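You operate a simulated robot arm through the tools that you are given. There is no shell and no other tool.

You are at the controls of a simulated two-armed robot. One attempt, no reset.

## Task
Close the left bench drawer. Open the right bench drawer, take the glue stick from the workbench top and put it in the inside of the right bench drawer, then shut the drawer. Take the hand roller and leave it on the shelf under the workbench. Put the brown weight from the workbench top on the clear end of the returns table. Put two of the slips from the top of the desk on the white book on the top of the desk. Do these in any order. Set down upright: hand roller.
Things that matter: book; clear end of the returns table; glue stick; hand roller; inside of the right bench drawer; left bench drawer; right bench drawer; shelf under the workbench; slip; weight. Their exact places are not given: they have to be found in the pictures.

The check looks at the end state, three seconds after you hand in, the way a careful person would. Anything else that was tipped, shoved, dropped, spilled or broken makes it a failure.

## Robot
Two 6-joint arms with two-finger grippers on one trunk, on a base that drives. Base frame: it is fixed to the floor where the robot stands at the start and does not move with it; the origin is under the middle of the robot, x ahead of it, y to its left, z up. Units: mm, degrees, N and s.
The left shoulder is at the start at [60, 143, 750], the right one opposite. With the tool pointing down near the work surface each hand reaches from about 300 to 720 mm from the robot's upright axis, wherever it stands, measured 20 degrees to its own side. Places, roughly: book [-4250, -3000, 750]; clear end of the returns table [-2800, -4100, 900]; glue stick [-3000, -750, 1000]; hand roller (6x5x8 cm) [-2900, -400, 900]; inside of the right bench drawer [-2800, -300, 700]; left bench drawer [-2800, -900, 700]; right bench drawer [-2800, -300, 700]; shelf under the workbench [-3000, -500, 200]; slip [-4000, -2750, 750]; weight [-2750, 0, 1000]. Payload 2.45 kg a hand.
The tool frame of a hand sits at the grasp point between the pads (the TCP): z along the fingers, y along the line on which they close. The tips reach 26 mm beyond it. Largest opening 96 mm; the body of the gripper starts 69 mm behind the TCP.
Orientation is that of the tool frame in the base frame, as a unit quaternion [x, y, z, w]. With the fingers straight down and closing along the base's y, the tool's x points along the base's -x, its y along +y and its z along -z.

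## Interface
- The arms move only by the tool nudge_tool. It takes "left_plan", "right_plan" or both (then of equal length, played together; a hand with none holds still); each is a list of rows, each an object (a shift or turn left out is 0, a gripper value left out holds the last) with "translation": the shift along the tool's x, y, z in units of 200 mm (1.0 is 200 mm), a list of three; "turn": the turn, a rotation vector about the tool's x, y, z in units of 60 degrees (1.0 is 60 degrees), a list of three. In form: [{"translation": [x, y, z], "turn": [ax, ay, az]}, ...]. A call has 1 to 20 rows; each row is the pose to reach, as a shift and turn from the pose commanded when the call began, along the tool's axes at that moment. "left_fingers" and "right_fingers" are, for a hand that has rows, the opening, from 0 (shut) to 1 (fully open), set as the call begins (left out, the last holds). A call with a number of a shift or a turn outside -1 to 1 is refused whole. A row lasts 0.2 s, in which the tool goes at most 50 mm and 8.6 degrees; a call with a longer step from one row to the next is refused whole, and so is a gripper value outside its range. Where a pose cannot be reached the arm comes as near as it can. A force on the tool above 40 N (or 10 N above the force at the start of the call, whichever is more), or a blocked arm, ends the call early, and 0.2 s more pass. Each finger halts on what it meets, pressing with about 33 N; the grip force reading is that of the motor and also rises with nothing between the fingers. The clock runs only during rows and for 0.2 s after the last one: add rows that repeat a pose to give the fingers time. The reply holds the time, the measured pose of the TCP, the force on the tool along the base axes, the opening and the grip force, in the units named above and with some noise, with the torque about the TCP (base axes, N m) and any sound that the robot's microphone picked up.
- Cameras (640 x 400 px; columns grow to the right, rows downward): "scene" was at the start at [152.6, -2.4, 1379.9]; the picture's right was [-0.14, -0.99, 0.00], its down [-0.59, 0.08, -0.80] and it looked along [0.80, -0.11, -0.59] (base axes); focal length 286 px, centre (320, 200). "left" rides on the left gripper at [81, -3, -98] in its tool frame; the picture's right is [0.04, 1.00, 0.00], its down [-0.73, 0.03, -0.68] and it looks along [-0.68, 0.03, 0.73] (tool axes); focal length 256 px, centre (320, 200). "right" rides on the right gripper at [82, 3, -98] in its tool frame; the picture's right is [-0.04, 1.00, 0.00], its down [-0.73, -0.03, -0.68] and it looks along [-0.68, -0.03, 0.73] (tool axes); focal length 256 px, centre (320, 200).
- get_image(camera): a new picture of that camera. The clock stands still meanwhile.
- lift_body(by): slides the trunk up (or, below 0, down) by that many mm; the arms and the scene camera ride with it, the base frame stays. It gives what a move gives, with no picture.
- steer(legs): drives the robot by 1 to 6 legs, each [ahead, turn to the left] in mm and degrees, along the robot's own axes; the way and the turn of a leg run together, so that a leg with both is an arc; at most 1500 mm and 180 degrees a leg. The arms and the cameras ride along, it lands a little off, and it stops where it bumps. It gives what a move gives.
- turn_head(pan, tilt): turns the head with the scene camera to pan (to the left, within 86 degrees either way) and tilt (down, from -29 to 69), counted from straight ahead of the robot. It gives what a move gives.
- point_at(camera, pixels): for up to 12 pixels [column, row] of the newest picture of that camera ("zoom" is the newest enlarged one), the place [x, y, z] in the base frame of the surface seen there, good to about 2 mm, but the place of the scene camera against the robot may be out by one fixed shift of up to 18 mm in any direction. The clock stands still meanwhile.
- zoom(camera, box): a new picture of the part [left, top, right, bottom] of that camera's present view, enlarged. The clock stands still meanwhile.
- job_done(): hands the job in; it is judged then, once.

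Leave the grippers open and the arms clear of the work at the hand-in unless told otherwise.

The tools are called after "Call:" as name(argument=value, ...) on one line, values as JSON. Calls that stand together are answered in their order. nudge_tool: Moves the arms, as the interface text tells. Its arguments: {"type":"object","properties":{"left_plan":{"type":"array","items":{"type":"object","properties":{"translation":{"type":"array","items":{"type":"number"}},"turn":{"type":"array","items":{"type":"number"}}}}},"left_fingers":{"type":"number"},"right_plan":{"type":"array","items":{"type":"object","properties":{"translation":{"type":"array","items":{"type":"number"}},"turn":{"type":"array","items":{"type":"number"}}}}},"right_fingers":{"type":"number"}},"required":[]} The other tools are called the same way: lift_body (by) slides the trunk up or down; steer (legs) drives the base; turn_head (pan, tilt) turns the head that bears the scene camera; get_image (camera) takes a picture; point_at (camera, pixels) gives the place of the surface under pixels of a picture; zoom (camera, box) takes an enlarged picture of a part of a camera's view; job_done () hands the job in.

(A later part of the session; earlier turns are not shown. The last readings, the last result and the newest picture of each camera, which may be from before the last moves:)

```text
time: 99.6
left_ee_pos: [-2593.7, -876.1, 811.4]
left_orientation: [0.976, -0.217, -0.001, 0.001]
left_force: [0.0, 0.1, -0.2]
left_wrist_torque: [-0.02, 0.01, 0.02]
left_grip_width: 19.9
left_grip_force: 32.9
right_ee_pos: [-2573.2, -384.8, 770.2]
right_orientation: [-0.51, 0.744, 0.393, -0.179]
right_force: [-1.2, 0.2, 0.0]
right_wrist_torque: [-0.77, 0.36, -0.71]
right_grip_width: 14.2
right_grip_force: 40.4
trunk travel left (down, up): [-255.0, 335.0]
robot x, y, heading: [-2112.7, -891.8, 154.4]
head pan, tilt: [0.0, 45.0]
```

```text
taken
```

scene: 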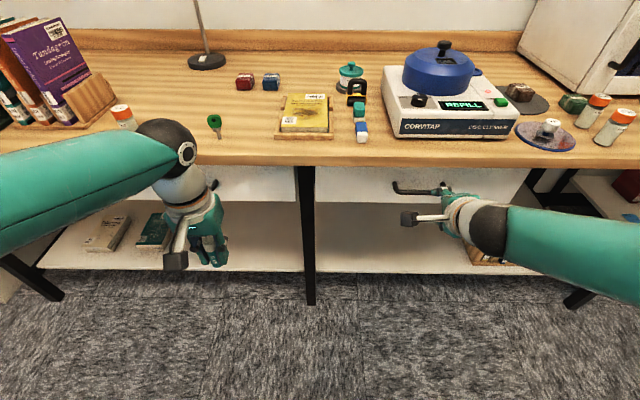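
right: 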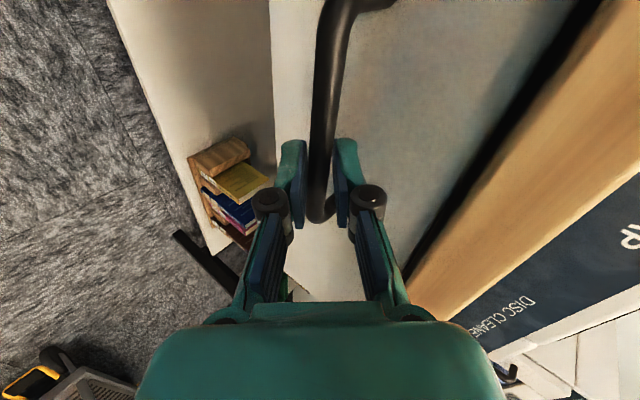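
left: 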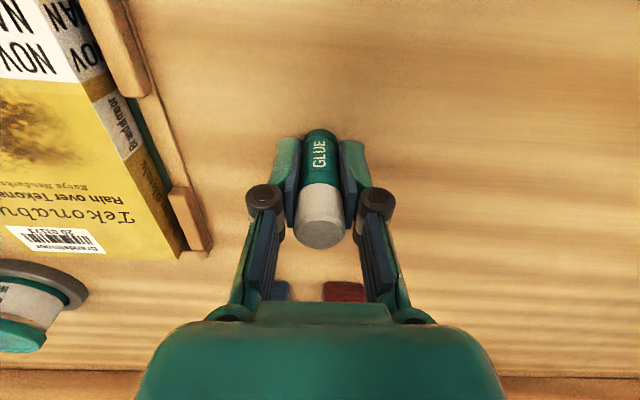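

The bar is gripped. The arm is near its inner limit, so I pull by driving the base backward, first 60 mm.

Call:
steer(legs=[[-60, 0]])

Call:
get_image(camera="right")

Call:
get_image(camera="scene")

```text
time: 100.6
left_ee_pos: [-2538.0, -900.5, 811.5]
left_orientation: [0.976, -0.217, -0.002, 0.0]
left_force: [0.0, -0.5, -0.2]
left_wrist_torque: [-0.02, -0.03, 0.01]
left_grip_width: 20.1
left_grip_force: 32.8
right_ee_pos: [-2518.3, -409.6, 769.9]
right_orientation: [-0.512, 0.743, 0.393, -0.178]
right_force: [-0.4, -4.3, 0.1]
right_wrist_torque: [-0.8, 0.35, -0.58]
right_grip_width: 13.9
right_grip_force: 40.7
trunk travel left (down, up): [-255.0, 335.0]
robot x, y, heading: [-2058.3, -915.6, 154.4]
head pan, tilt: [0.0, 45.0]
```

```text
taken
```

right: 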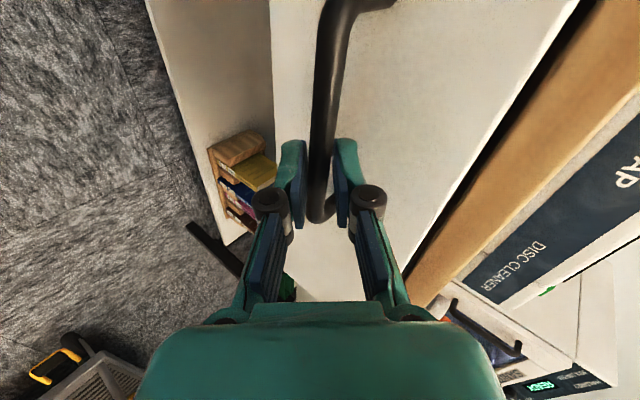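

```text
taken
```

scene: 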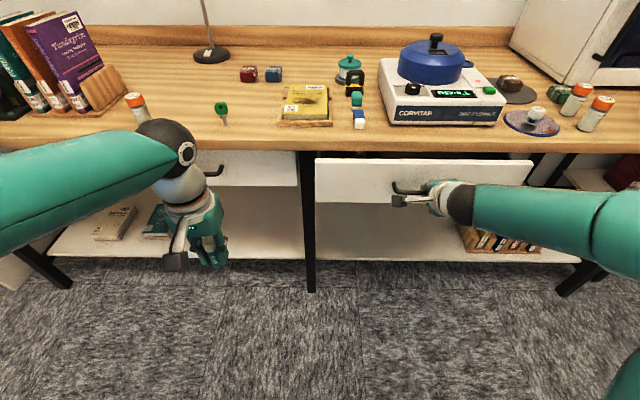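

The drawer follows. Pull back another 130 mm.

Call:
steer(legs=[[-130, 0]])

Call:
get_image(camera="scene")

```text
time: 101.9
left_ee_pos: [-2422.7, -958.9, 811.3]
left_orientation: [0.977, -0.215, -0.002, 0.001]
left_force: [0.9, -0.3, -0.3]
left_wrist_torque: [0.04, 0.01, -0.01]
left_grip_width: 20.0
left_grip_force: 33.0
right_ee_pos: [-2400.6, -468.6, 769.9]
right_orientation: [-0.512, 0.743, 0.393, -0.179]
right_force: [-3.6, -12.3, -0.2]
right_wrist_torque: [-1.09, 0.55, -0.13]
right_grip_width: 13.9
right_grip_force: 40.6
trunk travel left (down, up): [-255.0, 335.0]
robot x, y, heading: [-1941.6, -977.0, 154.3]
head pan, tilt: [0.0, 45.0]
```

```text
taken
```

scene: 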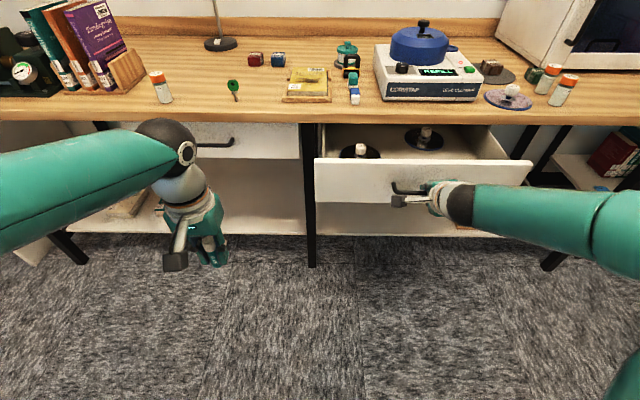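

The drawer is open ~190 mm; inside are two discs with knobs. Release the bar and back the right hand off along its axis.

Call:
nudge_tool(right_plan=[{"translation": [0, 0, 0]}, {"translation": [0, 0, 0]}, {"translation": [0, 0, 0]}, {"translation": [0, 0, -0.1]}, {"translation": [0, 0, -0.25]}, {"translation": [0, 0, -0.4]}], right_fingers=0.5)

Call:
get_image(camera="scene")

```text
time: 103.3
left_ee_pos: [-2421.3, -958.1, 812.8]
left_orientation: [0.976, -0.216, -0.003, 0.002]
left_force: [0.4, 0.5, -0.9]
left_wrist_torque: [0.03, -0.04, 0.02]
left_grip_width: 19.9
left_grip_force: 32.4
right_ee_pos: [-2347.8, -502.0, 820.4]
right_orientation: [-0.512, 0.742, 0.393, -0.181]
right_force: [-0.2, -0.7, 0.1]
right_wrist_torque: [-0.02, 0.01, 0.06]
right_grip_width: 47.6
right_grip_force: 0.0
trunk travel left (down, up): [-255.0, 335.0]
robot x, y, heading: [-1940.3, -974.3, 154.4]
head pan, tilt: [0.0, 45.0]
```

```text
taken
```

scene: 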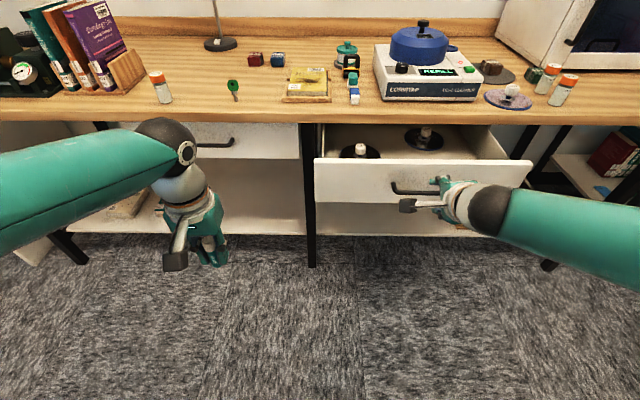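

Now raise the trunk 220 mm so both hands clear the drawer front, then I look into the drawer.

Call:
lift_body(by=220)

Call:
nudge_tool(right_plan=[{"translation": [-0.1, 0, -0.05], "turn": [0, 0, -0.14]}, {"translation": [-0.2, 0, -0.1], "turn": [0, 0, -0.28]}, {"translation": [-0.3, 0, -0.15], "turn": [0, 0, -0.42]}, {"translation": [-0.4, 0, -0.2], "turn": [0, 0, -0.56]}, {"translation": [-0.5, 0, -0.25], "turn": [0, 0, -0.7]}, {"translation": [-0.6, 0, -0.25], "turn": [0, 0, -0.84]}, {"translation": [-0.7, 0, -0.25], "turn": [0, 0, -0.98]}])

Call:
get_image(camera="scene")

```text
time: 105.6
left_ee_pos: [-2420.9, -958.3, 1031.6]
left_orientation: [0.976, -0.216, -0.002, 0.001]
left_force: [-0.7, 0.7, -0.9]
left_wrist_torque: [0.0, 0.05, -0.03]
left_grip_width: 20.0
left_grip_force: 33.1
right_ee_pos: [-2347.3, -501.3, 1039.0]
right_orientation: [-0.511, 0.743, 0.392, -0.18]
right_force: [0.5, 0.2, -0.1]
right_wrist_torque: [0.0, -0.03, 0.0]
right_grip_width: 48.0
right_grip_force: 0.0
trunk travel left (down, up): [-475.0, 115.0]
robot x, y, heading: [-1941.8, -974.2, 154.2]
head pan, tilt: [0.0, 45.0]
```

```text
time: 107.2
left_ee_pos: [-2420.6, -958.1, 1032.2]
left_orientation: [0.977, -0.215, -0.003, 0.001]
left_force: [0.3, -0.1, 0.3]
left_wrist_torque: [-0.01, 0.01, -0.01]
left_grip_width: 19.8
left_grip_force: 33.0
right_ee_pos: [-2256.5, -395.0, 1091.9]
right_orientation: [0.811, -0.396, -0.43, -0.035]
right_force: [-0.3, 0.9, -0.4]
right_wrist_torque: [0.01, 0.02, 0.0]
right_grip_width: 47.7
right_grip_force: 0.2
trunk travel left (down, up): [-475.0, 115.0]
robot x, y, heading: [-1940.2, -973.5, 154.4]
head pan, tilt: [0.0, 45.0]
```

```text
taken
```

scene: 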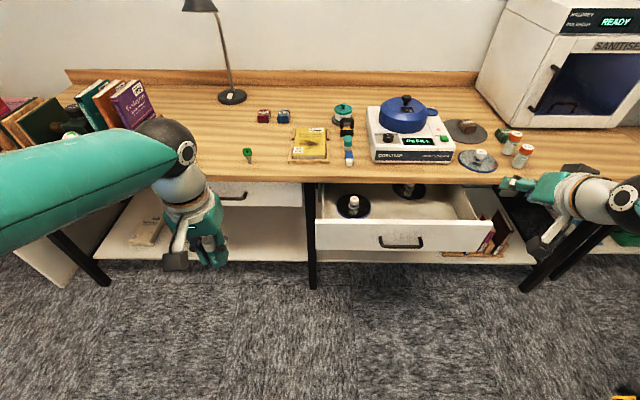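

The drawer is open and the right hand is out of the way, still tilted. I upright it: finish the roll, then untilt.

Call:
nudge_tool(right_plan=[{"turn": [0, 0, -0.14]}, {"turn": [0, 0, -0.28]}, {"turn": [0, 0, -0.34]}])

Call:
nudge_tool(right_plan=[{"translation": [0, -0.03, 0], "turn": [0, 0.13, 0]}, {"translation": [0, -0.06, 0], "turn": [0, 0.26, 0]}, {"translation": [0, -0.09, 0], "turn": [0, 0.39, 0]}, {"translation": [0, -0.12, 0], "turn": [0, 0.52, 0]}, {"translation": [0, -0.15, 0], "turn": [0, 0.65, 0]}, {"translation": [0, -0.18, 0], "turn": [0, 0.78, 0]}, {"translation": [0, -0.2, 0], "turn": [0, 0.9, 0]}], right_fingers=1)

Call:
get_image(camera="scene")

```text
time: 108.0
left_ee_pos: [-2420.1, -959.0, 1033.1]
left_orientation: [0.976, -0.216, -0.002, 0.002]
left_force: [1.0, 1.1, 0.2]
left_wrist_torque: [0.0, 0.0, -0.02]
left_grip_width: 20.4
left_grip_force: 33.1
right_ee_pos: [-2256.8, -394.8, 1091.3]
right_orientation: [0.868, -0.246, -0.417, -0.112]
right_force: [0.0, -0.2, -0.6]
right_wrist_torque: [0.01, 0.03, -0.01]
right_grip_width: 47.9
right_grip_force: 0.0
trunk travel left (down, up): [-475.0, 115.0]
robot x, y, heading: [-1942.2, -978.5, 154.4]
head pan, tilt: [0.0, 45.0]
```

```text
time: 109.6
left_ee_pos: [-2423.4, -957.4, 1031.1]
left_orientation: [0.976, -0.217, -0.001, 0.002]
left_force: [0.0, -0.4, -0.3]
left_wrist_torque: [-0.02, 0.0, -0.02]
left_grip_width: 20.0
left_grip_force: 33.3
right_ee_pos: [-2236.8, -359.9, 1089.0]
right_orientation: [0.963, -0.268, 0.024, 0.014]
right_force: [-0.1, -0.3, -0.4]
right_wrist_torque: [-0.02, -0.02, -0.01]
right_grip_width: 96.0
right_grip_force: 0.1
trunk travel left (down, up): [-475.0, 115.0]
robot x, y, heading: [-1941.6, -971.2, 154.1]
head pan, tilt: [0.0, 45.0]
```

```text
taken
```

scene: 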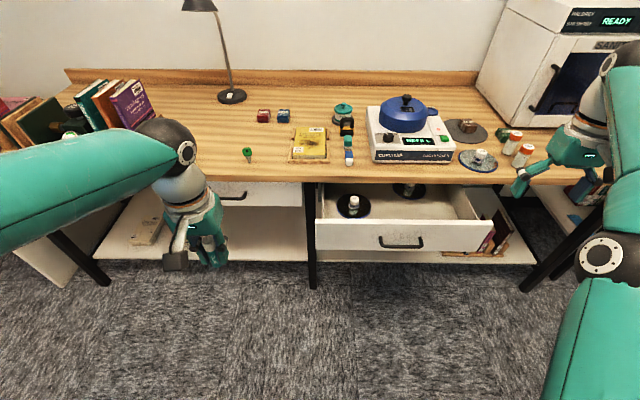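

Both hands are high and clear. Drive 170 mm ahead, then look into the drawer from the left wrist.

Call:
steer(legs=[[170, 0]])

Call:
turn_head(pan=-10, tilt=55)

Call:
get_image(camera="scene")

Call:
get_image(camera="left")

```text
time: 111.1
left_ee_pos: [-2577.6, -881.5, 1031.3]
left_orientation: [0.976, -0.217, -0.002, 0.002]
left_force: [0.3, -0.1, -0.6]
left_wrist_torque: [-0.02, 0.0, -0.01]
left_grip_width: 19.9
left_grip_force: 33.3
right_ee_pos: [-2391.7, -286.4, 1089.2]
right_orientation: [0.963, -0.27, 0.023, 0.012]
right_force: [0.2, -0.2, -0.5]
right_wrist_torque: [-0.01, -0.03, 0.0]
right_grip_width: 95.9
right_grip_force: 0.1
trunk travel left (down, up): [-475.0, 115.0]
robot x, y, heading: [-2099.5, -901.1, 154.4]
head pan, tilt: [0.0, 45.0]
```

```text
time: 111.8
left_ee_pos: [-2575.9, -883.1, 1032.4]
left_orientation: [0.976, -0.217, -0.002, 0.001]
left_force: [0.4, -0.5, 0.7]
left_wrist_torque: [-0.02, 0.01, -0.02]
left_grip_width: 20.1
left_grip_force: 32.7
right_ee_pos: [-2390.7, -287.3, 1091.0]
right_orientation: [0.963, -0.269, 0.021, 0.012]
right_force: [-1.2, 0.7, 0.8]
right_wrist_torque: [0.03, 0.0, 0.0]
right_grip_width: 96.2
right_grip_force: 0.0
trunk travel left (down, up): [-475.0, 115.0]
robot x, y, heading: [-2097.3, -900.1, 154.4]
head pan, tilt: [-10.0, 55.0]
```

```text
taken
```

scene: 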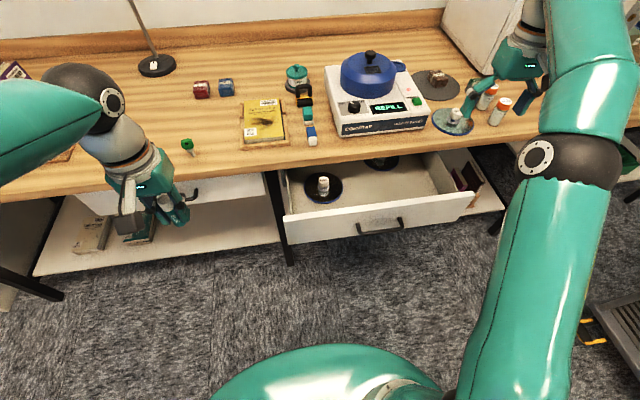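

```text
taken
```

left: 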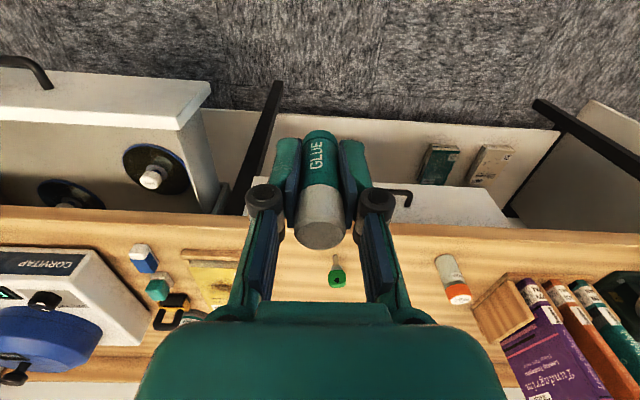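

I measure the drawer's interior: disc knobs (322,185), (381,162), floor points and walls.

Call:
point_at(camera="scene", pixels=[[322, 182], [340, 188], [323, 200], [381, 163], [395, 180], [415, 185], [430, 170], [285, 213], [470, 195], [375, 195], [290, 175], [440, 185]])

Call:
zoom(camera="scene", box=[260, 140, 500, 260])

Call:
point_at(camera="left", pixels=[[100, 170], [152, 178], [195, 130], [60, 150], [130, 160], [185, 175], [30, 80], [205, 90], [70, 165], [30, 190]])

```text
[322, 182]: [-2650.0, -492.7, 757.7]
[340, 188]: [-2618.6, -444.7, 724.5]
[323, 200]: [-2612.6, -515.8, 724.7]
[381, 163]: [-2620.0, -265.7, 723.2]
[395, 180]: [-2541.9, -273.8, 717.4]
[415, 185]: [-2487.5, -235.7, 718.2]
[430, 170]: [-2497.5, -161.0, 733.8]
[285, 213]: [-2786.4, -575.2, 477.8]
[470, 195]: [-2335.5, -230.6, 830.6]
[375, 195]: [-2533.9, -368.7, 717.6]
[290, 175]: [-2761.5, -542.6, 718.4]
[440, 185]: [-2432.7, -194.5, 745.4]
```

```text
2.67 times, centred on (380, 200) of scene
```

zoom: 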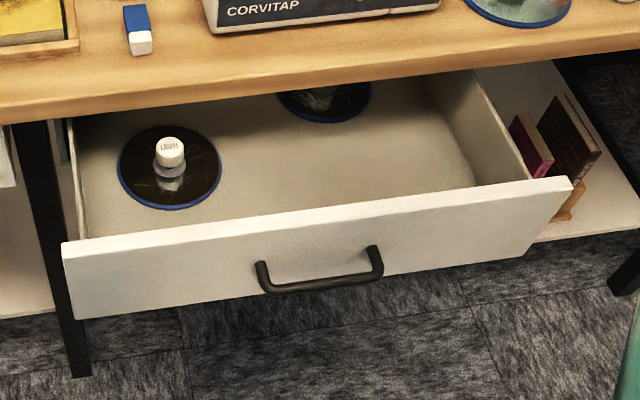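

```text
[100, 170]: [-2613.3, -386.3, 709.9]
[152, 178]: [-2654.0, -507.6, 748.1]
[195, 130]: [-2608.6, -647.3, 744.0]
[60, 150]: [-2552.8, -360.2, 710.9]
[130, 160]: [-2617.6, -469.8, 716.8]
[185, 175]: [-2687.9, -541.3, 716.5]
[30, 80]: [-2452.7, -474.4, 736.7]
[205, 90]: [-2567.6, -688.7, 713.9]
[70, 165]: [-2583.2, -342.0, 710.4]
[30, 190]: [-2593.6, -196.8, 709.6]
```

Drawer floor is at z 710; a free spot is near depth 2065, L 1560 → (-2543,-478). I carry the glue there at height 1032, moving the right hand a bit further right at the same time.

Call:
nudge_tool(left_plan=[{"translation": [-0.05, -0.2, 0]}, {"translation": [-0.1, -0.4, 0]}, {"translation": [-0.15, -0.6, 0]}, {"translation": [-0.2, -0.8, 0]}, {"translation": [-0.25, -1.0, 0]}], right_plan=[{"translation": [0.05, -0.1, 0]}, {"translation": [0.1, -0.2, 0]}, {"translation": [0.15, -0.3, 0]}, {"translation": [0.2, -0.4, 0]}, {"translation": [0.25, -0.5, 0]}])

Call:
nudge_tool(left_plan=[{"translation": [-0.1, -0.2, 0]}, {"translation": [-0.2, -0.4, 0]}, {"translation": [-0.3, -0.6, 0]}, {"translation": [-0.4, -0.8, 0]}, {"translation": [-0.46, -0.9, 0]}, {"translation": [-0.46, -0.9, 0]}])

Call:
get_image(camera="left")

Call:
get_image(camera="scene")

```text
time: 113.0
left_ee_pos: [-2538.0, -678.6, 1031.5]
left_orientation: [0.976, -0.217, -0.001, 0.002]
left_force: [-0.6, 0.3, -0.9]
left_wrist_torque: [-0.03, -0.01, 0.01]
left_grip_width: 20.2
left_grip_force: 33.0
right_ee_pos: [-2294.8, -225.1, 1090.8]
right_orientation: [0.963, -0.27, 0.023, 0.013]
right_force: [-0.1, 0.0, 0.5]
right_wrist_torque: [-0.03, 0.03, 0.03]
right_grip_width: 95.9
right_grip_force: 0.0
trunk travel left (down, up): [-475.0, 115.0]
robot x, y, heading: [-2098.7, -896.5, 154.3]
head pan, tilt: [-10.0, 55.0]
```

```text
time: 114.6
left_ee_pos: [-2577.1, -581.9, 997.9]
left_orientation: [0.989, -0.149, 0.011, -0.006]
left_force: [-0.6, 0.1, 0.1]
left_wrist_torque: [0.0, 0.04, 0.02]
left_grip_width: 19.9
left_grip_force: 33.0
left hand out of reach, approached as far as the arm can: row 3, 4, 5, 6
right_ee_pos: [-2295.9, -225.9, 1090.0]
right_orientation: [0.963, -0.27, 0.023, 0.012]
right_force: [0.2, 0.6, -0.6]
right_wrist_torque: [-0.03, 0.0, -0.02]
right_grip_width: 95.9
right_grip_force: 0.1
trunk travel left (down, up): [-475.0, 115.0]
robot x, y, heading: [-2099.3, -904.7, 154.5]
head pan, tilt: [-10.0, 55.0]
stopped in row 6 (left hand): the arm was blocked; the commanded pose is now the measured one
```

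```text
taken
```

left: 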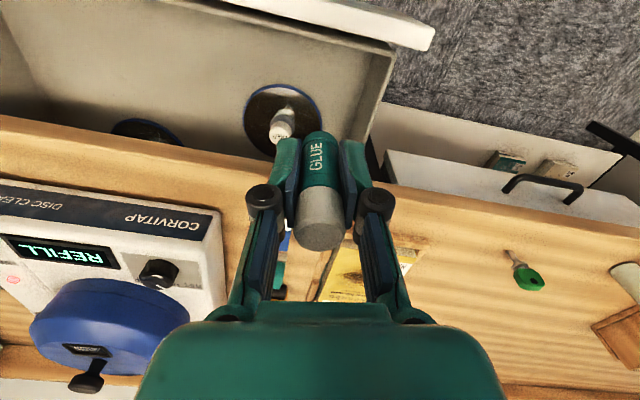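

```text
taken
```

scene: 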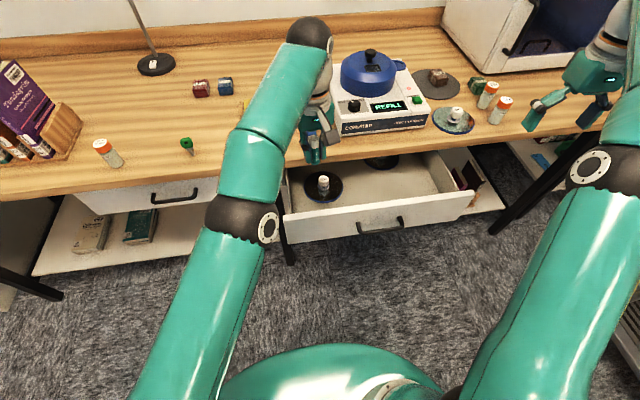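

The left arm can't cross further right. I rotate the robot 15° to the right so the drawer comes in front of the left hand.

Call:
steer(legs=[[0, -15]])

Call:
get_image(camera="left")

```text
time: 115.9
left_ee_pos: [-2515.7, -527.3, 1011.5]
left_orientation: [0.973, -0.228, 0.036, 0.017]
left_force: [0.0, -1.2, -0.4]
left_wrist_torque: [0.06, 0.01, -0.01]
left_grip_width: 20.0
left_grip_force: 32.7
right_ee_pos: [-2153.9, -203.7, 1092.6]
right_orientation: [0.93, -0.367, 0.022, 0.015]
right_force: [-0.4, -0.7, -0.3]
right_wrist_torque: [0.0, 0.02, -0.01]
right_grip_width: 96.0
right_grip_force: 0.1
trunk travel left (down, up): [-475.0, 115.0]
robot x, y, heading: [-2105.3, -906.4, 142.6]
head pan, tilt: [-10.0, 55.0]
stopped in leg 1: the robot was blocked; the commanded pose is now the measured one
```

```text
taken
```

left: 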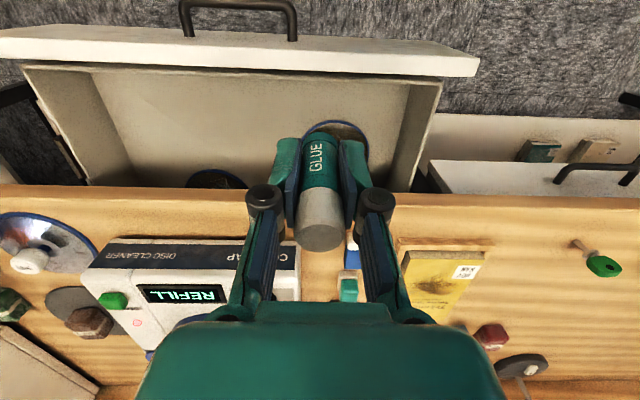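

The turn stopped 3° short as "blocked". I look at the scene to see what my arms are near.

Call:
turn_head(pan=0, tilt=30)

Call:
get_image(camera="scene")

Call:
turn_head(pan=-70, tilt=40)

Call:
get_image(camera="scene")

```text
time: 116.8
left_ee_pos: [-2514.4, -525.3, 1012.7]
left_orientation: [0.973, -0.229, 0.036, 0.019]
left_force: [-0.2, 0.0, -0.7]
left_wrist_torque: [0.04, 0.0, -0.04]
left_grip_width: 20.1
left_grip_force: 32.8
right_ee_pos: [-2154.0, -203.2, 1094.2]
right_orientation: [0.93, -0.367, 0.022, 0.014]
right_force: [-0.4, 0.2, -0.7]
right_wrist_torque: [0.02, 0.01, 0.02]
right_grip_width: 96.0
right_grip_force: 0.1
trunk travel left (down, up): [-475.0, 115.0]
robot x, y, heading: [-2103.5, -907.0, 142.3]
head pan, tilt: [0.0, 30.0]
```

```text
taken
```

scene: 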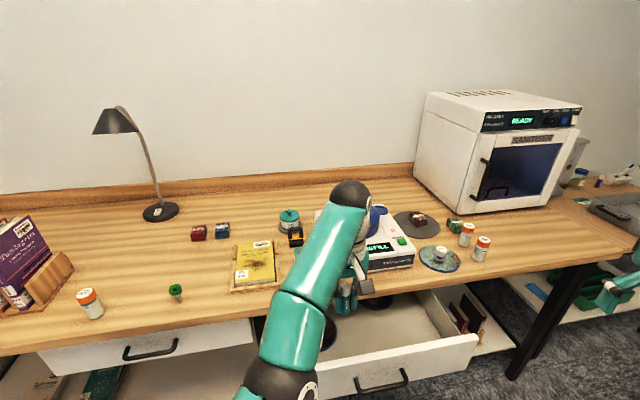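

```text
time: 118.2
left_ee_pos: [-2515.2, -524.1, 1014.0]
left_orientation: [0.973, -0.229, 0.037, 0.018]
left_force: [0.9, -0.1, -0.7]
left_wrist_torque: [-0.01, -0.02, 0.03]
left_grip_width: 20.1
left_grip_force: 33.0
right_ee_pos: [-2153.7, -203.5, 1093.6]
right_orientation: [0.93, -0.367, 0.022, 0.016]
right_force: [0.0, -0.7, 0.3]
right_wrist_torque: [0.03, 0.01, 0.01]
right_grip_width: 96.0
right_grip_force: 0.1
trunk travel left (down, up): [-475.0, 115.0]
robot x, y, heading: [-2102.0, -908.5, 142.2]
head pan, tilt: [-70.0, 40.0]
```

```text
taken
```

scene: 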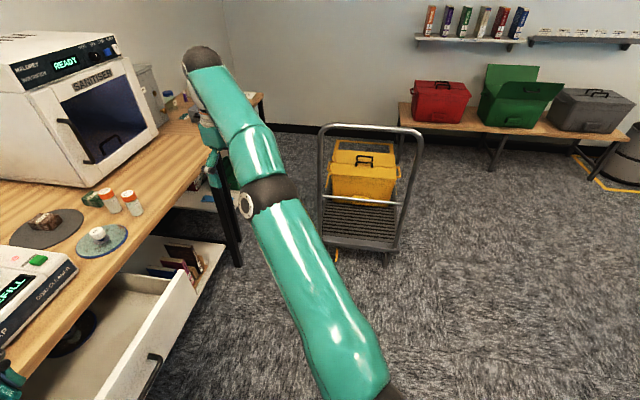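

Nothing obviously touching. I try another small turn of -4°.

Call:
steer(legs=[[0, -4]])

```text
time: 119.1
left_ee_pos: [-2485.5, -497.2, 1015.1]
left_orientation: [0.964, -0.264, 0.034, 0.018]
left_force: [0.3, -0.9, -0.8]
left_wrist_torque: [0.05, 0.01, -0.02]
left_grip_width: 20.1
left_grip_force: 33.1
right_ee_pos: [-2103.1, -204.2, 1092.8]
right_orientation: [0.917, -0.399, 0.02, 0.015]
right_force: [-0.6, -0.4, -0.1]
right_wrist_torque: [-0.01, 0.0, -0.02]
right_grip_width: 96.0
right_grip_force: 0.1
trunk travel left (down, up): [-475.0, 115.0]
robot x, y, heading: [-2104.1, -913.8, 138.4]
head pan, tilt: [-70.0, 40.0]
```

The turn works now. The left hand is slightly tilted (4°); I correct that and move above the spot (-2543,-478), lowering to z 870.

Call:
nudge_tool(left_plan=[{"translation": [-0.12, 0.02, 0], "turn": [0.005, -0.03, 0]}, {"translation": [-0.24, 0.04, 0.1], "turn": [0.01, -0.072, 0]}, {"translation": [-0.351, 0.054, 0.3], "turn": [0.016, -0.072, 0]}, {"translation": [-0.351, 0.054, 0.5], "turn": [0.016, -0.072, 0]}, {"translation": [-0.351, 0.054, 0.7], "turn": [0.016, -0.072, 0]}, {"translation": [-0.351, 0.054, 0.7], "turn": [0.016, -0.072, 0]}])

Call:
get_image(camera="left")

Call:
turn_head(pan=10, tilt=50)

Call:
get_image(camera="scene")

```text
time: 120.5
left_ee_pos: [-2544.3, -477.2, 868.7]
left_orientation: [0.964, -0.264, 0.001, 0.0]
left_force: [-0.3, 1.3, 0.1]
left_wrist_torque: [-0.02, 0.01, 0.0]
left_grip_width: 19.8
left_grip_force: 33.0
left hand out of reach, approached as far as the arm can: row 1, 2, 3
right_ee_pos: [-2102.8, -203.4, 1091.6]
right_orientation: [0.916, -0.399, 0.02, 0.015]
right_force: [-0.1, -0.1, 0.1]
right_wrist_torque: [0.0, 0.0, 0.01]
right_grip_width: 96.0
right_grip_force: 0.1
trunk travel left (down, up): [-475.0, 115.0]
robot x, y, heading: [-2101.5, -910.2, 138.1]
head pan, tilt: [-70.0, 40.0]
```

```text
taken
```

left: 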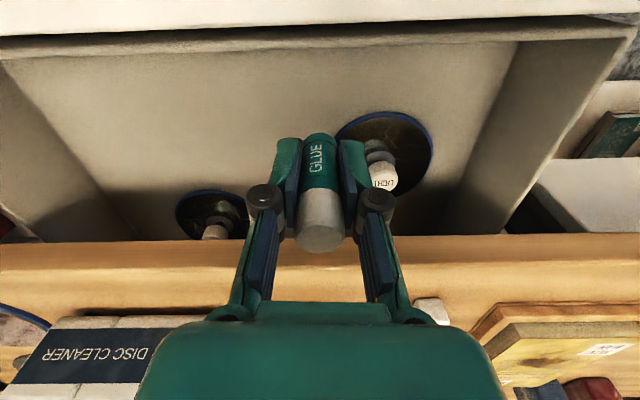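

```text
time: 122.0
left_ee_pos: [-2544.3, -478.2, 869.4]
left_orientation: [0.964, -0.265, 0.0, 0.0]
left_force: [0.7, -0.6, -0.7]
left_wrist_torque: [-0.06, 0.0, 0.03]
left_grip_width: 20.0
left_grip_force: 33.0
right_ee_pos: [-2103.0, -203.2, 1093.6]
right_orientation: [0.916, -0.4, 0.021, 0.014]
right_force: [0.1, -0.7, 0.9]
right_wrist_torque: [0.04, -0.01, 0.02]
right_grip_width: 95.8
right_grip_force: 0.1
trunk travel left (down, up): [-475.0, 115.0]
robot x, y, heading: [-2103.9, -910.3, 137.9]
head pan, tilt: [10.0, 50.0]
```

```text
taken
```

scene: 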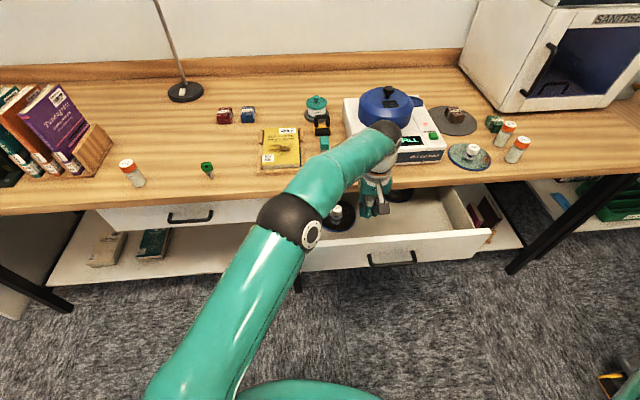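

The hand is upright above the drawer. I shift 25 mm right, away from the disc, and lower 117 mm to set the glue on the drawer floor.

Call:
nudge_tool(left_plan=[{"translation": [0, -0.125, 0.1]}, {"translation": [0, -0.125, 0.25]}, {"translation": [0, -0.125, 0.4]}, {"translation": [0, -0.125, 0.5]}, {"translation": [0, -0.125, 0.55]}, {"translation": [0, -0.125, 0.585]}, {"translation": [0, -0.125, 0.585]}])

Call:
get_image(camera="left")

```text
time: 123.6
left_ee_pos: [-2532.6, -455.3, 753.6]
left_orientation: [0.964, -0.265, -0.001, 0.001]
left_force: [0.1, -0.6, -0.2]
left_wrist_torque: [0.02, 0.01, -0.02]
left_grip_width: 20.1
left_grip_force: 33.4
right_ee_pos: [-2104.0, -202.9, 1092.3]
right_orientation: [0.916, -0.4, 0.02, 0.015]
right_force: [0.5, 0.8, -0.6]
right_wrist_torque: [0.0, -0.03, 0.0]
right_grip_width: 96.2
right_grip_force: 0.0
trunk travel left (down, up): [-475.0, 115.0]
robot x, y, heading: [-2108.0, -910.5, 138.0]
head pan, tilt: [10.0, 50.0]
```

```text
taken
```

left: 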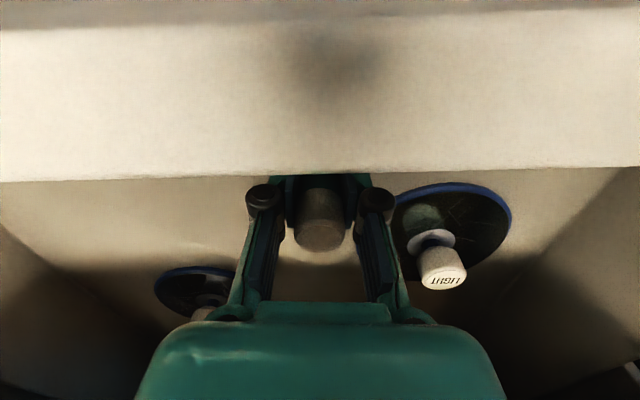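

Just above the floor (~3 mm). Lower 3 mm and open the fingers to 42 mm.

Call:
nudge_tool(left_plan=[{"translation": [0, 0, 0.012]}, {"translation": [0, 0, 0.017]}, {"translation": [0, 0, 0.017]}])

Call:
nudge_tool(left_plan=[{"translation": [0, 0, 0]}, {"translation": [0, 0, 0]}, {"translation": [0, 0, 0]}], left_fingers=0.42)

Call:
nudge_tool(left_plan=[{"translation": [0, 0, -0.1]}, {"translation": [0, 0, -0.3]}, {"translation": [0, 0, -0.5]}, {"translation": [0, 0, -0.7]}])

Call:
get_image(camera="left")

```text
time: 124.4
left_ee_pos: [-2530.7, -455.7, 749.9]
left_orientation: [0.964, -0.265, 0.001, -0.001]
left_force: [0.8, -0.2, 4.5]
left_wrist_torque: [-0.02, 0.02, 0.01]
left_grip_width: 19.7
left_grip_force: 33.2
right_ee_pos: [-2103.0, -203.2, 1092.0]
right_orientation: [0.916, -0.399, 0.02, 0.014]
right_force: [-0.1, -0.8, -0.1]
right_wrist_torque: [0.0, 0.02, -0.03]
right_grip_width: 96.2
right_grip_force: 0.0
trunk travel left (down, up): [-475.0, 115.0]
robot x, y, heading: [-2099.9, -912.6, 138.4]
head pan, tilt: [10.0, 50.0]
```

```text
time: 125.2
left_ee_pos: [-2531.6, -457.3, 749.3]
left_orientation: [0.964, -0.264, 0.0, 0.0]
left_force: [0.8, -0.7, 0.1]
left_wrist_torque: [0.0, 0.02, 0.04]
left_grip_width: 40.4
left_grip_force: 0.0
right_ee_pos: [-2102.8, -203.6, 1092.0]
right_orientation: [0.916, -0.4, 0.021, 0.015]
right_force: [0.7, -0.1, 0.3]
right_wrist_torque: [-0.02, 0.01, 0.04]
right_grip_width: 95.9
right_grip_force: 0.1
trunk travel left (down, up): [-475.0, 115.0]
robot x, y, heading: [-2104.3, -910.1, 138.3]
head pan, tilt: [10.0, 50.0]
```

```text
time: 126.2
left_ee_pos: [-2530.2, -457.9, 889.2]
left_orientation: [0.964, -0.265, 0.001, 0.0]
left_force: [0.4, 0.8, 0.2]
left_wrist_torque: [-0.01, 0.0, 0.01]
left_grip_width: 40.5
left_grip_force: 0.0
right_ee_pos: [-2102.7, -201.8, 1092.4]
right_orientation: [0.916, -0.4, 0.02, 0.015]
right_force: [0.4, 0.8, -0.6]
right_wrist_torque: [-0.01, 0.0, 0.0]
right_grip_width: 95.8
right_grip_force: 0.0
trunk travel left (down, up): [-475.0, 115.0]
robot x, y, heading: [-2103.7, -910.4, 138.4]
head pan, tilt: [10.0, 50.0]
```

```text
taken
```

left: 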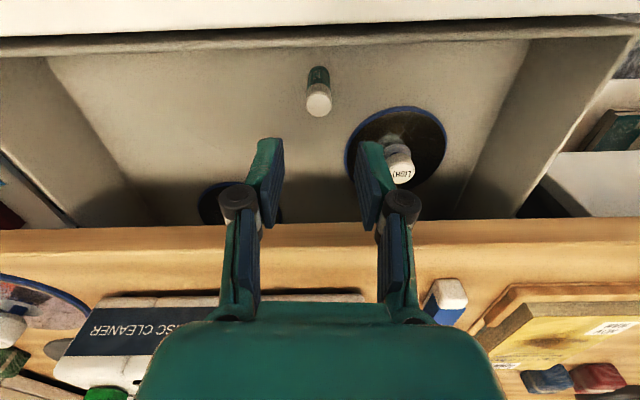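

The glue stands in the drawer at (318,90). Now raise and retract the left hand, turn the robot back 15° left, and back up 80 mm to make room for pushing with the right hand.

Call:
nudge_tool(left_plan=[{"translation": [0, 0, -0.2]}, {"translation": [0, 0, -0.4]}, {"translation": [0, 0, -0.6]}, {"translation": [0.1, 0.2, -0.6]}, {"translation": [0.2, 0.4, -0.6]}, {"translation": [0.3, 0.6, -0.6]}, {"translation": [0.4, 0.8, -0.6]}])

Call:
steer(legs=[[0, 15.5], [-80, 0]])

Call:
turn_head(pan=-15, tilt=50)

Call:
get_image(camera="scene")

```text
time: 127.8
left_ee_pos: [-2570.6, -540.9, 1046.2]
left_orientation: [0.964, -0.265, 0.005, 0.004]
left_force: [0.0, 0.0, -0.9]
left_wrist_torque: [-0.04, 0.0, 0.05]
left_grip_width: 40.3
left_grip_force: 0.1
left hand out of reach, approached as far as the arm can: row 1, 2, 3, 5, 6, 7
right_ee_pos: [-2103.4, -200.7, 1091.3]
right_orientation: [0.916, -0.4, 0.021, 0.016]
right_force: [0.2, 0.4, -0.4]
right_wrist_torque: [-0.04, 0.01, -0.02]
right_grip_width: 96.0
right_grip_force: 0.1
trunk travel left (down, up): [-475.0, 115.0]
robot x, y, heading: [-2109.0, -912.8, 138.3]
head pan, tilt: [10.0, 50.0]
```

```text
time: 129.1
left_ee_pos: [-2639.8, -648.8, 1047.3]
left_orientation: [0.988, -0.157, 0.005, 0.003]
left_force: [-0.6, 0.0, -0.5]
left_wrist_torque: [0.01, 0.0, 0.01]
left_grip_width: 40.2
left_grip_force: 0.1
right_ee_pos: [-2257.6, -216.4, 1094.8]
right_orientation: [0.954, -0.298, 0.02, 0.009]
right_force: [0.3, 0.1, -0.1]
right_wrist_torque: [-0.01, 0.0, 0.03]
right_grip_width: 95.7
right_grip_force: 0.1
trunk travel left (down, up): [-475.0, 115.0]
robot x, y, heading: [-2101.6, -902.6, 151.1]
head pan, tilt: [10.0, 50.0]
stopped in leg 1: the robot was blocked; the commanded pose is now the measured one
```

```text
time: 130.0
left_ee_pos: [-2641.0, -648.8, 1048.6]
left_orientation: [0.988, -0.157, 0.004, 0.003]
left_force: [0.4, -0.5, 0.2]
left_wrist_torque: [0.03, -0.01, 0.02]
left_grip_width: 40.2
left_grip_force: 0.0
right_ee_pos: [-2257.7, -216.8, 1095.2]
right_orientation: [0.955, -0.297, 0.02, 0.01]
right_force: [-0.1, 0.9, 0.5]
right_wrist_torque: [-0.02, 0.02, 0.01]
right_grip_width: 96.1
right_grip_force: 0.0
trunk travel left (down, up): [-475.0, 115.0]
robot x, y, heading: [-2100.4, -905.4, 151.0]
head pan, tilt: [-15.0, 50.0]
```

```text
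taken
```

scene: 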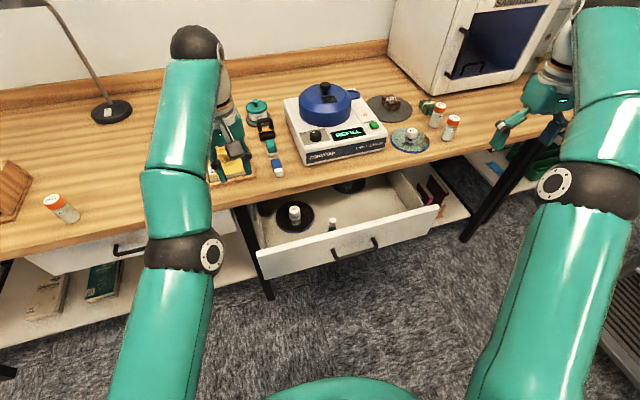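

The turn got to 151°. I add 2.5° and back up 80 mm.

Call:
steer(legs=[[0, 2.5], [-80, 0]])

Call:
get_image(camera="right")

```text
time: 131.5
left_ee_pos: [-2575.9, -708.5, 1049.8]
left_orientation: [0.991, -0.135, 0.002, 0.003]
left_force: [0.4, -0.5, 0.0]
left_wrist_torque: [-0.02, 0.08, -0.02]
left_grip_width: 40.2
left_grip_force: 0.0
right_ee_pos: [-2212.6, -260.6, 1095.5]
right_orientation: [0.96, -0.277, 0.019, 0.01]
right_force: [0.3, 0.1, 0.4]
right_wrist_torque: [0.03, 0.09, 0.03]
right_grip_width: 96.0
right_grip_force: 0.1
trunk travel left (down, up): [-475.0, 115.0]
robot x, y, heading: [-2027.0, -935.0, 153.4]
head pan, tilt: [-15.0, 50.0]
```

```text
taken
```

right: 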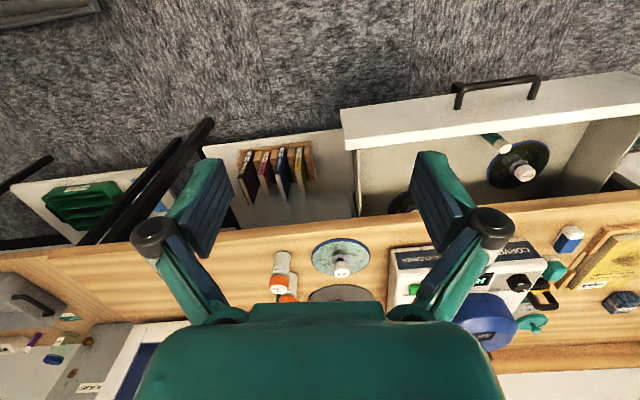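

Now bring the right hand down in front of the drawer face, left of the handle (L≈1600), in two steps; the left hand moves out to the left.

Call:
nudge_tool(right_plan=[{"translation": [0, 0.16, 0.15], "turn": [0, 0, -0.03]}, {"translation": [0, 0.32, 0.3], "turn": [0, 0, -0.06]}, {"translation": [0, 0.48, 0.45], "turn": [0, 0, -0.097]}, {"translation": [0, 0.64, 0.6], "turn": [0, 0, -0.097]}, {"translation": [0, 0.8, 0.75], "turn": [0, 0, -0.097]}, {"translation": [0, 0.95, 0.9], "turn": [0, 0, -0.097]}], right_fingers=0, left_plan=[{"translation": [0, 0.1, 0]}, {"translation": [0.05, 0.2, 0]}, {"translation": [0.1, 0.3, 0]}, {"translation": [0.15, 0.4, 0]}, {"translation": [0.2, 0.5, 0]}, {"translation": [0.2, 0.6, 0]}])

Call:
get_image(camera="scene")

```text
time: 132.9
left_ee_pos: [-2639.1, -786.0, 1053.1]
left_orientation: [0.991, -0.135, 0.004, 0.002]
left_force: [-0.3, -0.5, 0.2]
left_wrist_torque: [0.01, -0.01, -0.01]
left_grip_width: 40.3
left_grip_force: 0.1
left hand out of reach, approached as far as the arm can: row 1, 2, 3, 4, 5, 6
right_ee_pos: [-2310.5, -428.8, 915.3]
right_orientation: [0.973, -0.228, 0.019, 0.01]
right_force: [-0.5, 0.2, -0.7]
right_wrist_torque: [0.0, -0.02, 0.03]
right_grip_width: 0.0
right_grip_force: 28.8
trunk travel left (down, up): [-475.0, 115.0]
robot x, y, heading: [-2028.6, -935.1, 153.4]
head pan, tilt: [-15.0, 50.0]
```

```text
taken
```

scene: 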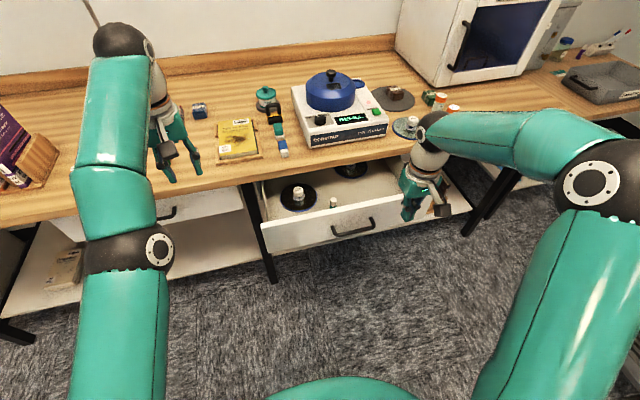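

Right hand is aligned; now move left 188 mm, down 147 mm, and tilt the fingertips forward 40°.

Call:
nudge_tool(right_plan=[{"translation": [0, 0.15, 0.1]}, {"translation": [0, 0.3, 0.2]}, {"translation": [0, 0.45, 0.3]}, {"translation": [0, 0.6, 0.4], "turn": [0, -0.13, 0]}, {"translation": [-0.03, 0.75, 0.5], "turn": [0, -0.26, 0]}, {"translation": [-0.06, 0.9, 0.6], "turn": [0, -0.39, 0]}, {"translation": [-0.1, 0.94, 0.7], "turn": [0, -0.52, 0]}, {"translation": [-0.13, 0.94, 0.735], "turn": [0, -0.65, 0]}, {"translation": [-0.13, 0.94, 0.735], "turn": [0, -0.65, 0]}])

Call:
get_image(camera="scene")

Call:
get_image(camera="right")

```text
time: 134.9
left_ee_pos: [-2637.6, -785.3, 1054.0]
left_orientation: [0.991, -0.135, 0.004, 0.002]
left_force: [0.3, -0.1, 1.0]
left_wrist_torque: [-0.01, -0.01, 0.01]
left_grip_width: 40.1
left_grip_force: 0.1
right_ee_pos: [-2412.8, -587.1, 771.3]
right_orientation: [0.924, -0.218, -0.306, -0.067]
right_force: [-0.5, 0.4, 0.6]
right_wrist_torque: [-0.02, -0.01, -0.02]
right_grip_width: 0.1
right_grip_force: 28.8
trunk travel left (down, up): [-475.0, 115.0]
robot x, y, heading: [-2025.5, -940.6, 153.4]
head pan, tilt: [-15.0, 50.0]
```

```text
taken
```

scene: 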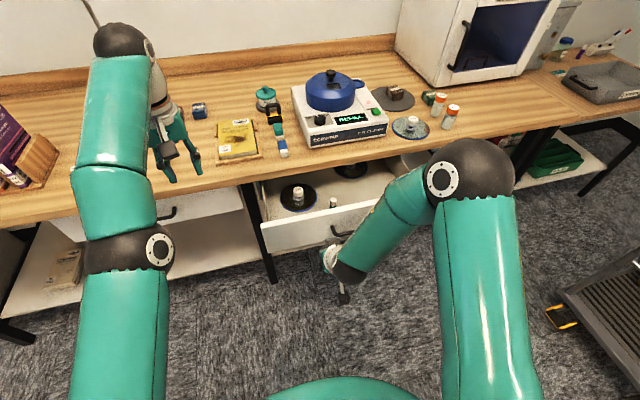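

```text
taken
```

right: 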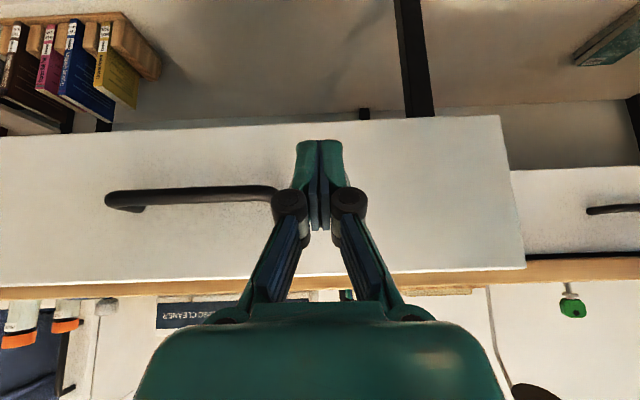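

Fingertips are 61 mm from the face, just left of the handle. I shift 15 mm left and push in gently 80 mm with the arm, then use the base for the next part.

Call:
nudge_tool(right_plan=[{"translation": [0, 0.075, 0]}, {"translation": [-0.1166, 0.075, 0.094]}, {"translation": [-0.194, 0.075, 0.157]}, {"translation": [-0.233, 0.075, 0.189]}, {"translation": [-0.272, 0.075, 0.22]}, {"translation": [-0.311, 0.075, 0.252]}])

Call:
steer(legs=[[100, 0]])

Call:
get_image(camera="scene")

Call:
get_image(camera="right")

```text
time: 136.3
left_ee_pos: [-2638.3, -785.7, 1053.8]
left_orientation: [0.991, -0.136, 0.005, 0.002]
left_force: [1.2, -0.5, 0.0]
left_wrist_torque: [0.03, -0.01, 0.01]
left_grip_width: 40.2
left_grip_force: 0.0
right_ee_pos: [-2489.2, -564.9, 766.8]
right_orientation: [0.924, -0.219, -0.306, -0.066]
right_force: [-0.5, -0.4, 1.0]
right_wrist_torque: [-0.02, -0.02, -0.01]
right_grip_width: 0.0
right_grip_force: 28.6
trunk travel left (down, up): [-475.0, 115.0]
robot x, y, heading: [-2027.1, -934.9, 153.5]
head pan, tilt: [-15.0, 50.0]
```

```text
time: 137.4
left_ee_pos: [-2729.4, -742.2, 1052.4]
left_orientation: [0.991, -0.135, 0.005, 0.003]
left_force: [-0.6, -0.2, -0.6]
left_wrist_torque: [-0.03, -0.05, 0.0]
left_grip_width: 40.2
left_grip_force: 0.0
right_ee_pos: [-2579.2, -520.3, 765.5]
right_orientation: [0.924, -0.219, -0.306, -0.067]
right_force: [-0.9, 0.1, -0.5]
right_wrist_torque: [0.01, -0.05, 0.02]
right_grip_width: 0.0
right_grip_force: 27.7
trunk travel left (down, up): [-475.0, 115.0]
robot x, y, heading: [-2115.1, -893.6, 153.5]
head pan, tilt: [-15.0, 50.0]
```

```text
taken
```

scene: 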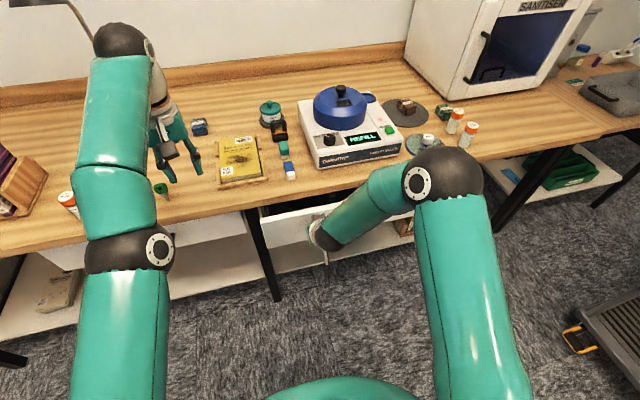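

```text
taken
```

right: 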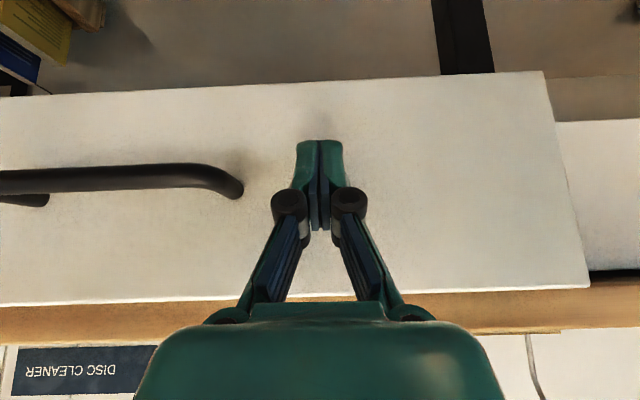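

The drawer is moving in. Push the remaining ~76 mm with the arm until it stops.

Call:
nudge_tool(right_plan=[{"translation": [-0.0466, 0, 0.0377]}, {"translation": [-0.0932, 0, 0.0755]}, {"translation": [-0.14, 0, 0.113]}, {"translation": [-0.1865, 0, 0.151]}, {"translation": [-0.2253, 0, 0.1824]}, {"translation": [-0.2564, 0, 0.2076]}, {"translation": [-0.28, 0, 0.2264]}, {"translation": [-0.303, 0, 0.2453]}, {"translation": [-0.326, 0, 0.264]}, {"translation": [-0.35, 0, 0.283]}, {"translation": [-0.35, 0, 0.283]}])

Call:
get_image(camera="right")

Call:
point_at(camera="right", pixels=[[430, 150], [430, 200], [220, 120], [600, 150], [620, 200], [450, 100]])

```text
time: 139.5
left_ee_pos: [-2725.5, -743.2, 1056.3]
left_orientation: [0.991, -0.134, 0.002, 0.001]
left_force: [-0.2, -0.5, 0.2]
left_wrist_torque: [0.03, -0.01, 0.04]
left_grip_width: 40.2
left_grip_force: 0.0
right_ee_pos: [-2648.2, -486.1, 761.4]
right_orientation: [0.926, -0.219, -0.301, -0.064]
right_force: [20.4, -7.1, 8.4]
right_wrist_torque: [-0.01, -0.07, -0.08]
right_grip_width: 6.1
right_grip_force: 28.3
trunk travel left (down, up): [-475.0, 115.0]
robot x, y, heading: [-2109.6, -892.8, 153.5]
head pan, tilt: [-15.0, 50.0]
stopped in row 10 (right hand): the force on the tool passed its limit at 47 N (the readings are from after the stop); the commanded pose is now the measured one
```

```text
taken
```

right: 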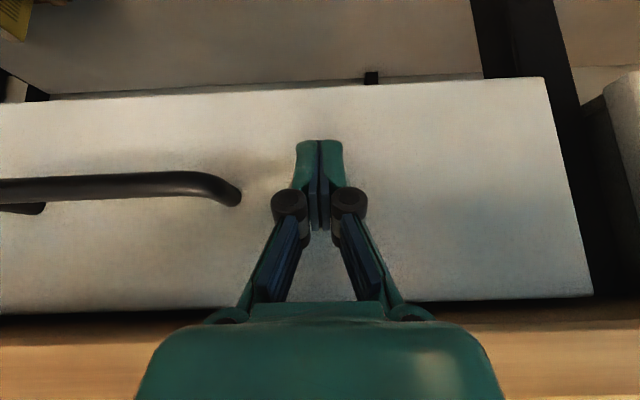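

```text
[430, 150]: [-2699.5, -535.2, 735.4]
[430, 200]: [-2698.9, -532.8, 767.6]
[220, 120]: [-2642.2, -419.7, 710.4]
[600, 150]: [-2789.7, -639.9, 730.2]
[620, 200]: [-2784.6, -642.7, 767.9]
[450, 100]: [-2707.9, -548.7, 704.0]
```

The right drawer face is at depth 2179.6 — shut. Back the right hand off, upright and raise it.

Call:
nudge_tool(right_plan=[{"translation": [0.15, 0, -0.12]}, {"translation": [0.31, 0, -0.25]}, {"translation": [0.4, 0, -0.33]}, {"translation": [0.3, -0.1, -0.43], "turn": [0, 0.13, 0]}, {"translation": [0.2, -0.2, -0.53], "turn": [0, 0.26, 0]}, {"translation": [0.1, -0.3, -0.63], "turn": [0, 0.39, 0]}, {"translation": [0.0, -0.4, -0.75], "turn": [0, 0.52, 0]}, {"translation": [-0.1, -0.5, -0.87], "turn": [0, 0.63, 0]}, {"translation": [-0.15, -0.55, -0.98], "turn": [0, 0.63, 0]}], right_fingers=1)

Call:
turn_head(pan=0, tilt=45)

Call:
get_image(camera="scene")

```text
time: 141.5
left_ee_pos: [-2725.7, -743.8, 1054.5]
left_orientation: [0.991, -0.135, 0.003, 0.002]
left_force: [1.0, 0.8, 0.6]
left_wrist_torque: [0.0, 0.03, -0.01]
left_grip_width: 40.4
left_grip_force: 0.2
right_ee_pos: [-2520.0, -425.4, 937.1]
right_orientation: [0.974, -0.228, 0.014, 0.011]
right_force: [0.4, 0.0, 0.5]
right_wrist_torque: [0.01, 0.0, -0.02]
right_grip_width: 95.8
right_grip_force: 0.1
trunk travel left (down, up): [-475.0, 115.0]
robot x, y, heading: [-2114.2, -894.4, 153.5]
head pan, tilt: [-15.0, 50.0]
```

```text
time: 142.3
left_ee_pos: [-2727.4, -743.0, 1054.5]
left_orientation: [0.991, -0.135, 0.005, 0.002]
left_force: [0.6, -0.2, -0.3]
left_wrist_torque: [-0.03, 0.01, -0.01]
left_grip_width: 40.1
left_grip_force: 0.1
right_ee_pos: [-2520.4, -425.2, 935.8]
right_orientation: [0.973, -0.229, 0.014, 0.009]
right_force: [0.4, 0.2, -0.5]
right_wrist_torque: [0.04, -0.01, 0.03]
right_grip_width: 96.1
right_grip_force: 0.1
trunk travel left (down, up): [-475.0, 115.0]
robot x, y, heading: [-2114.2, -890.9, 153.6]
head pan, tilt: [0.0, 45.0]
```

```text
taken
```

scene: 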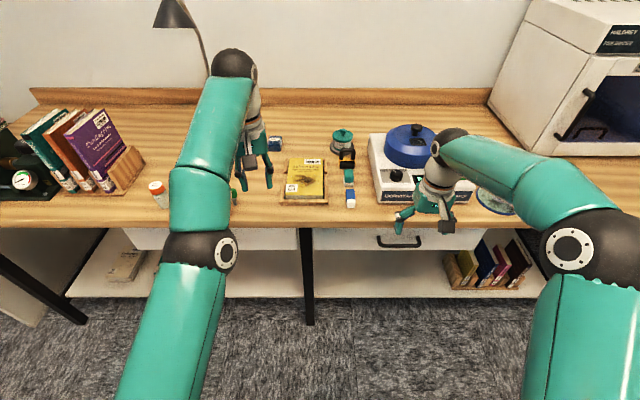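

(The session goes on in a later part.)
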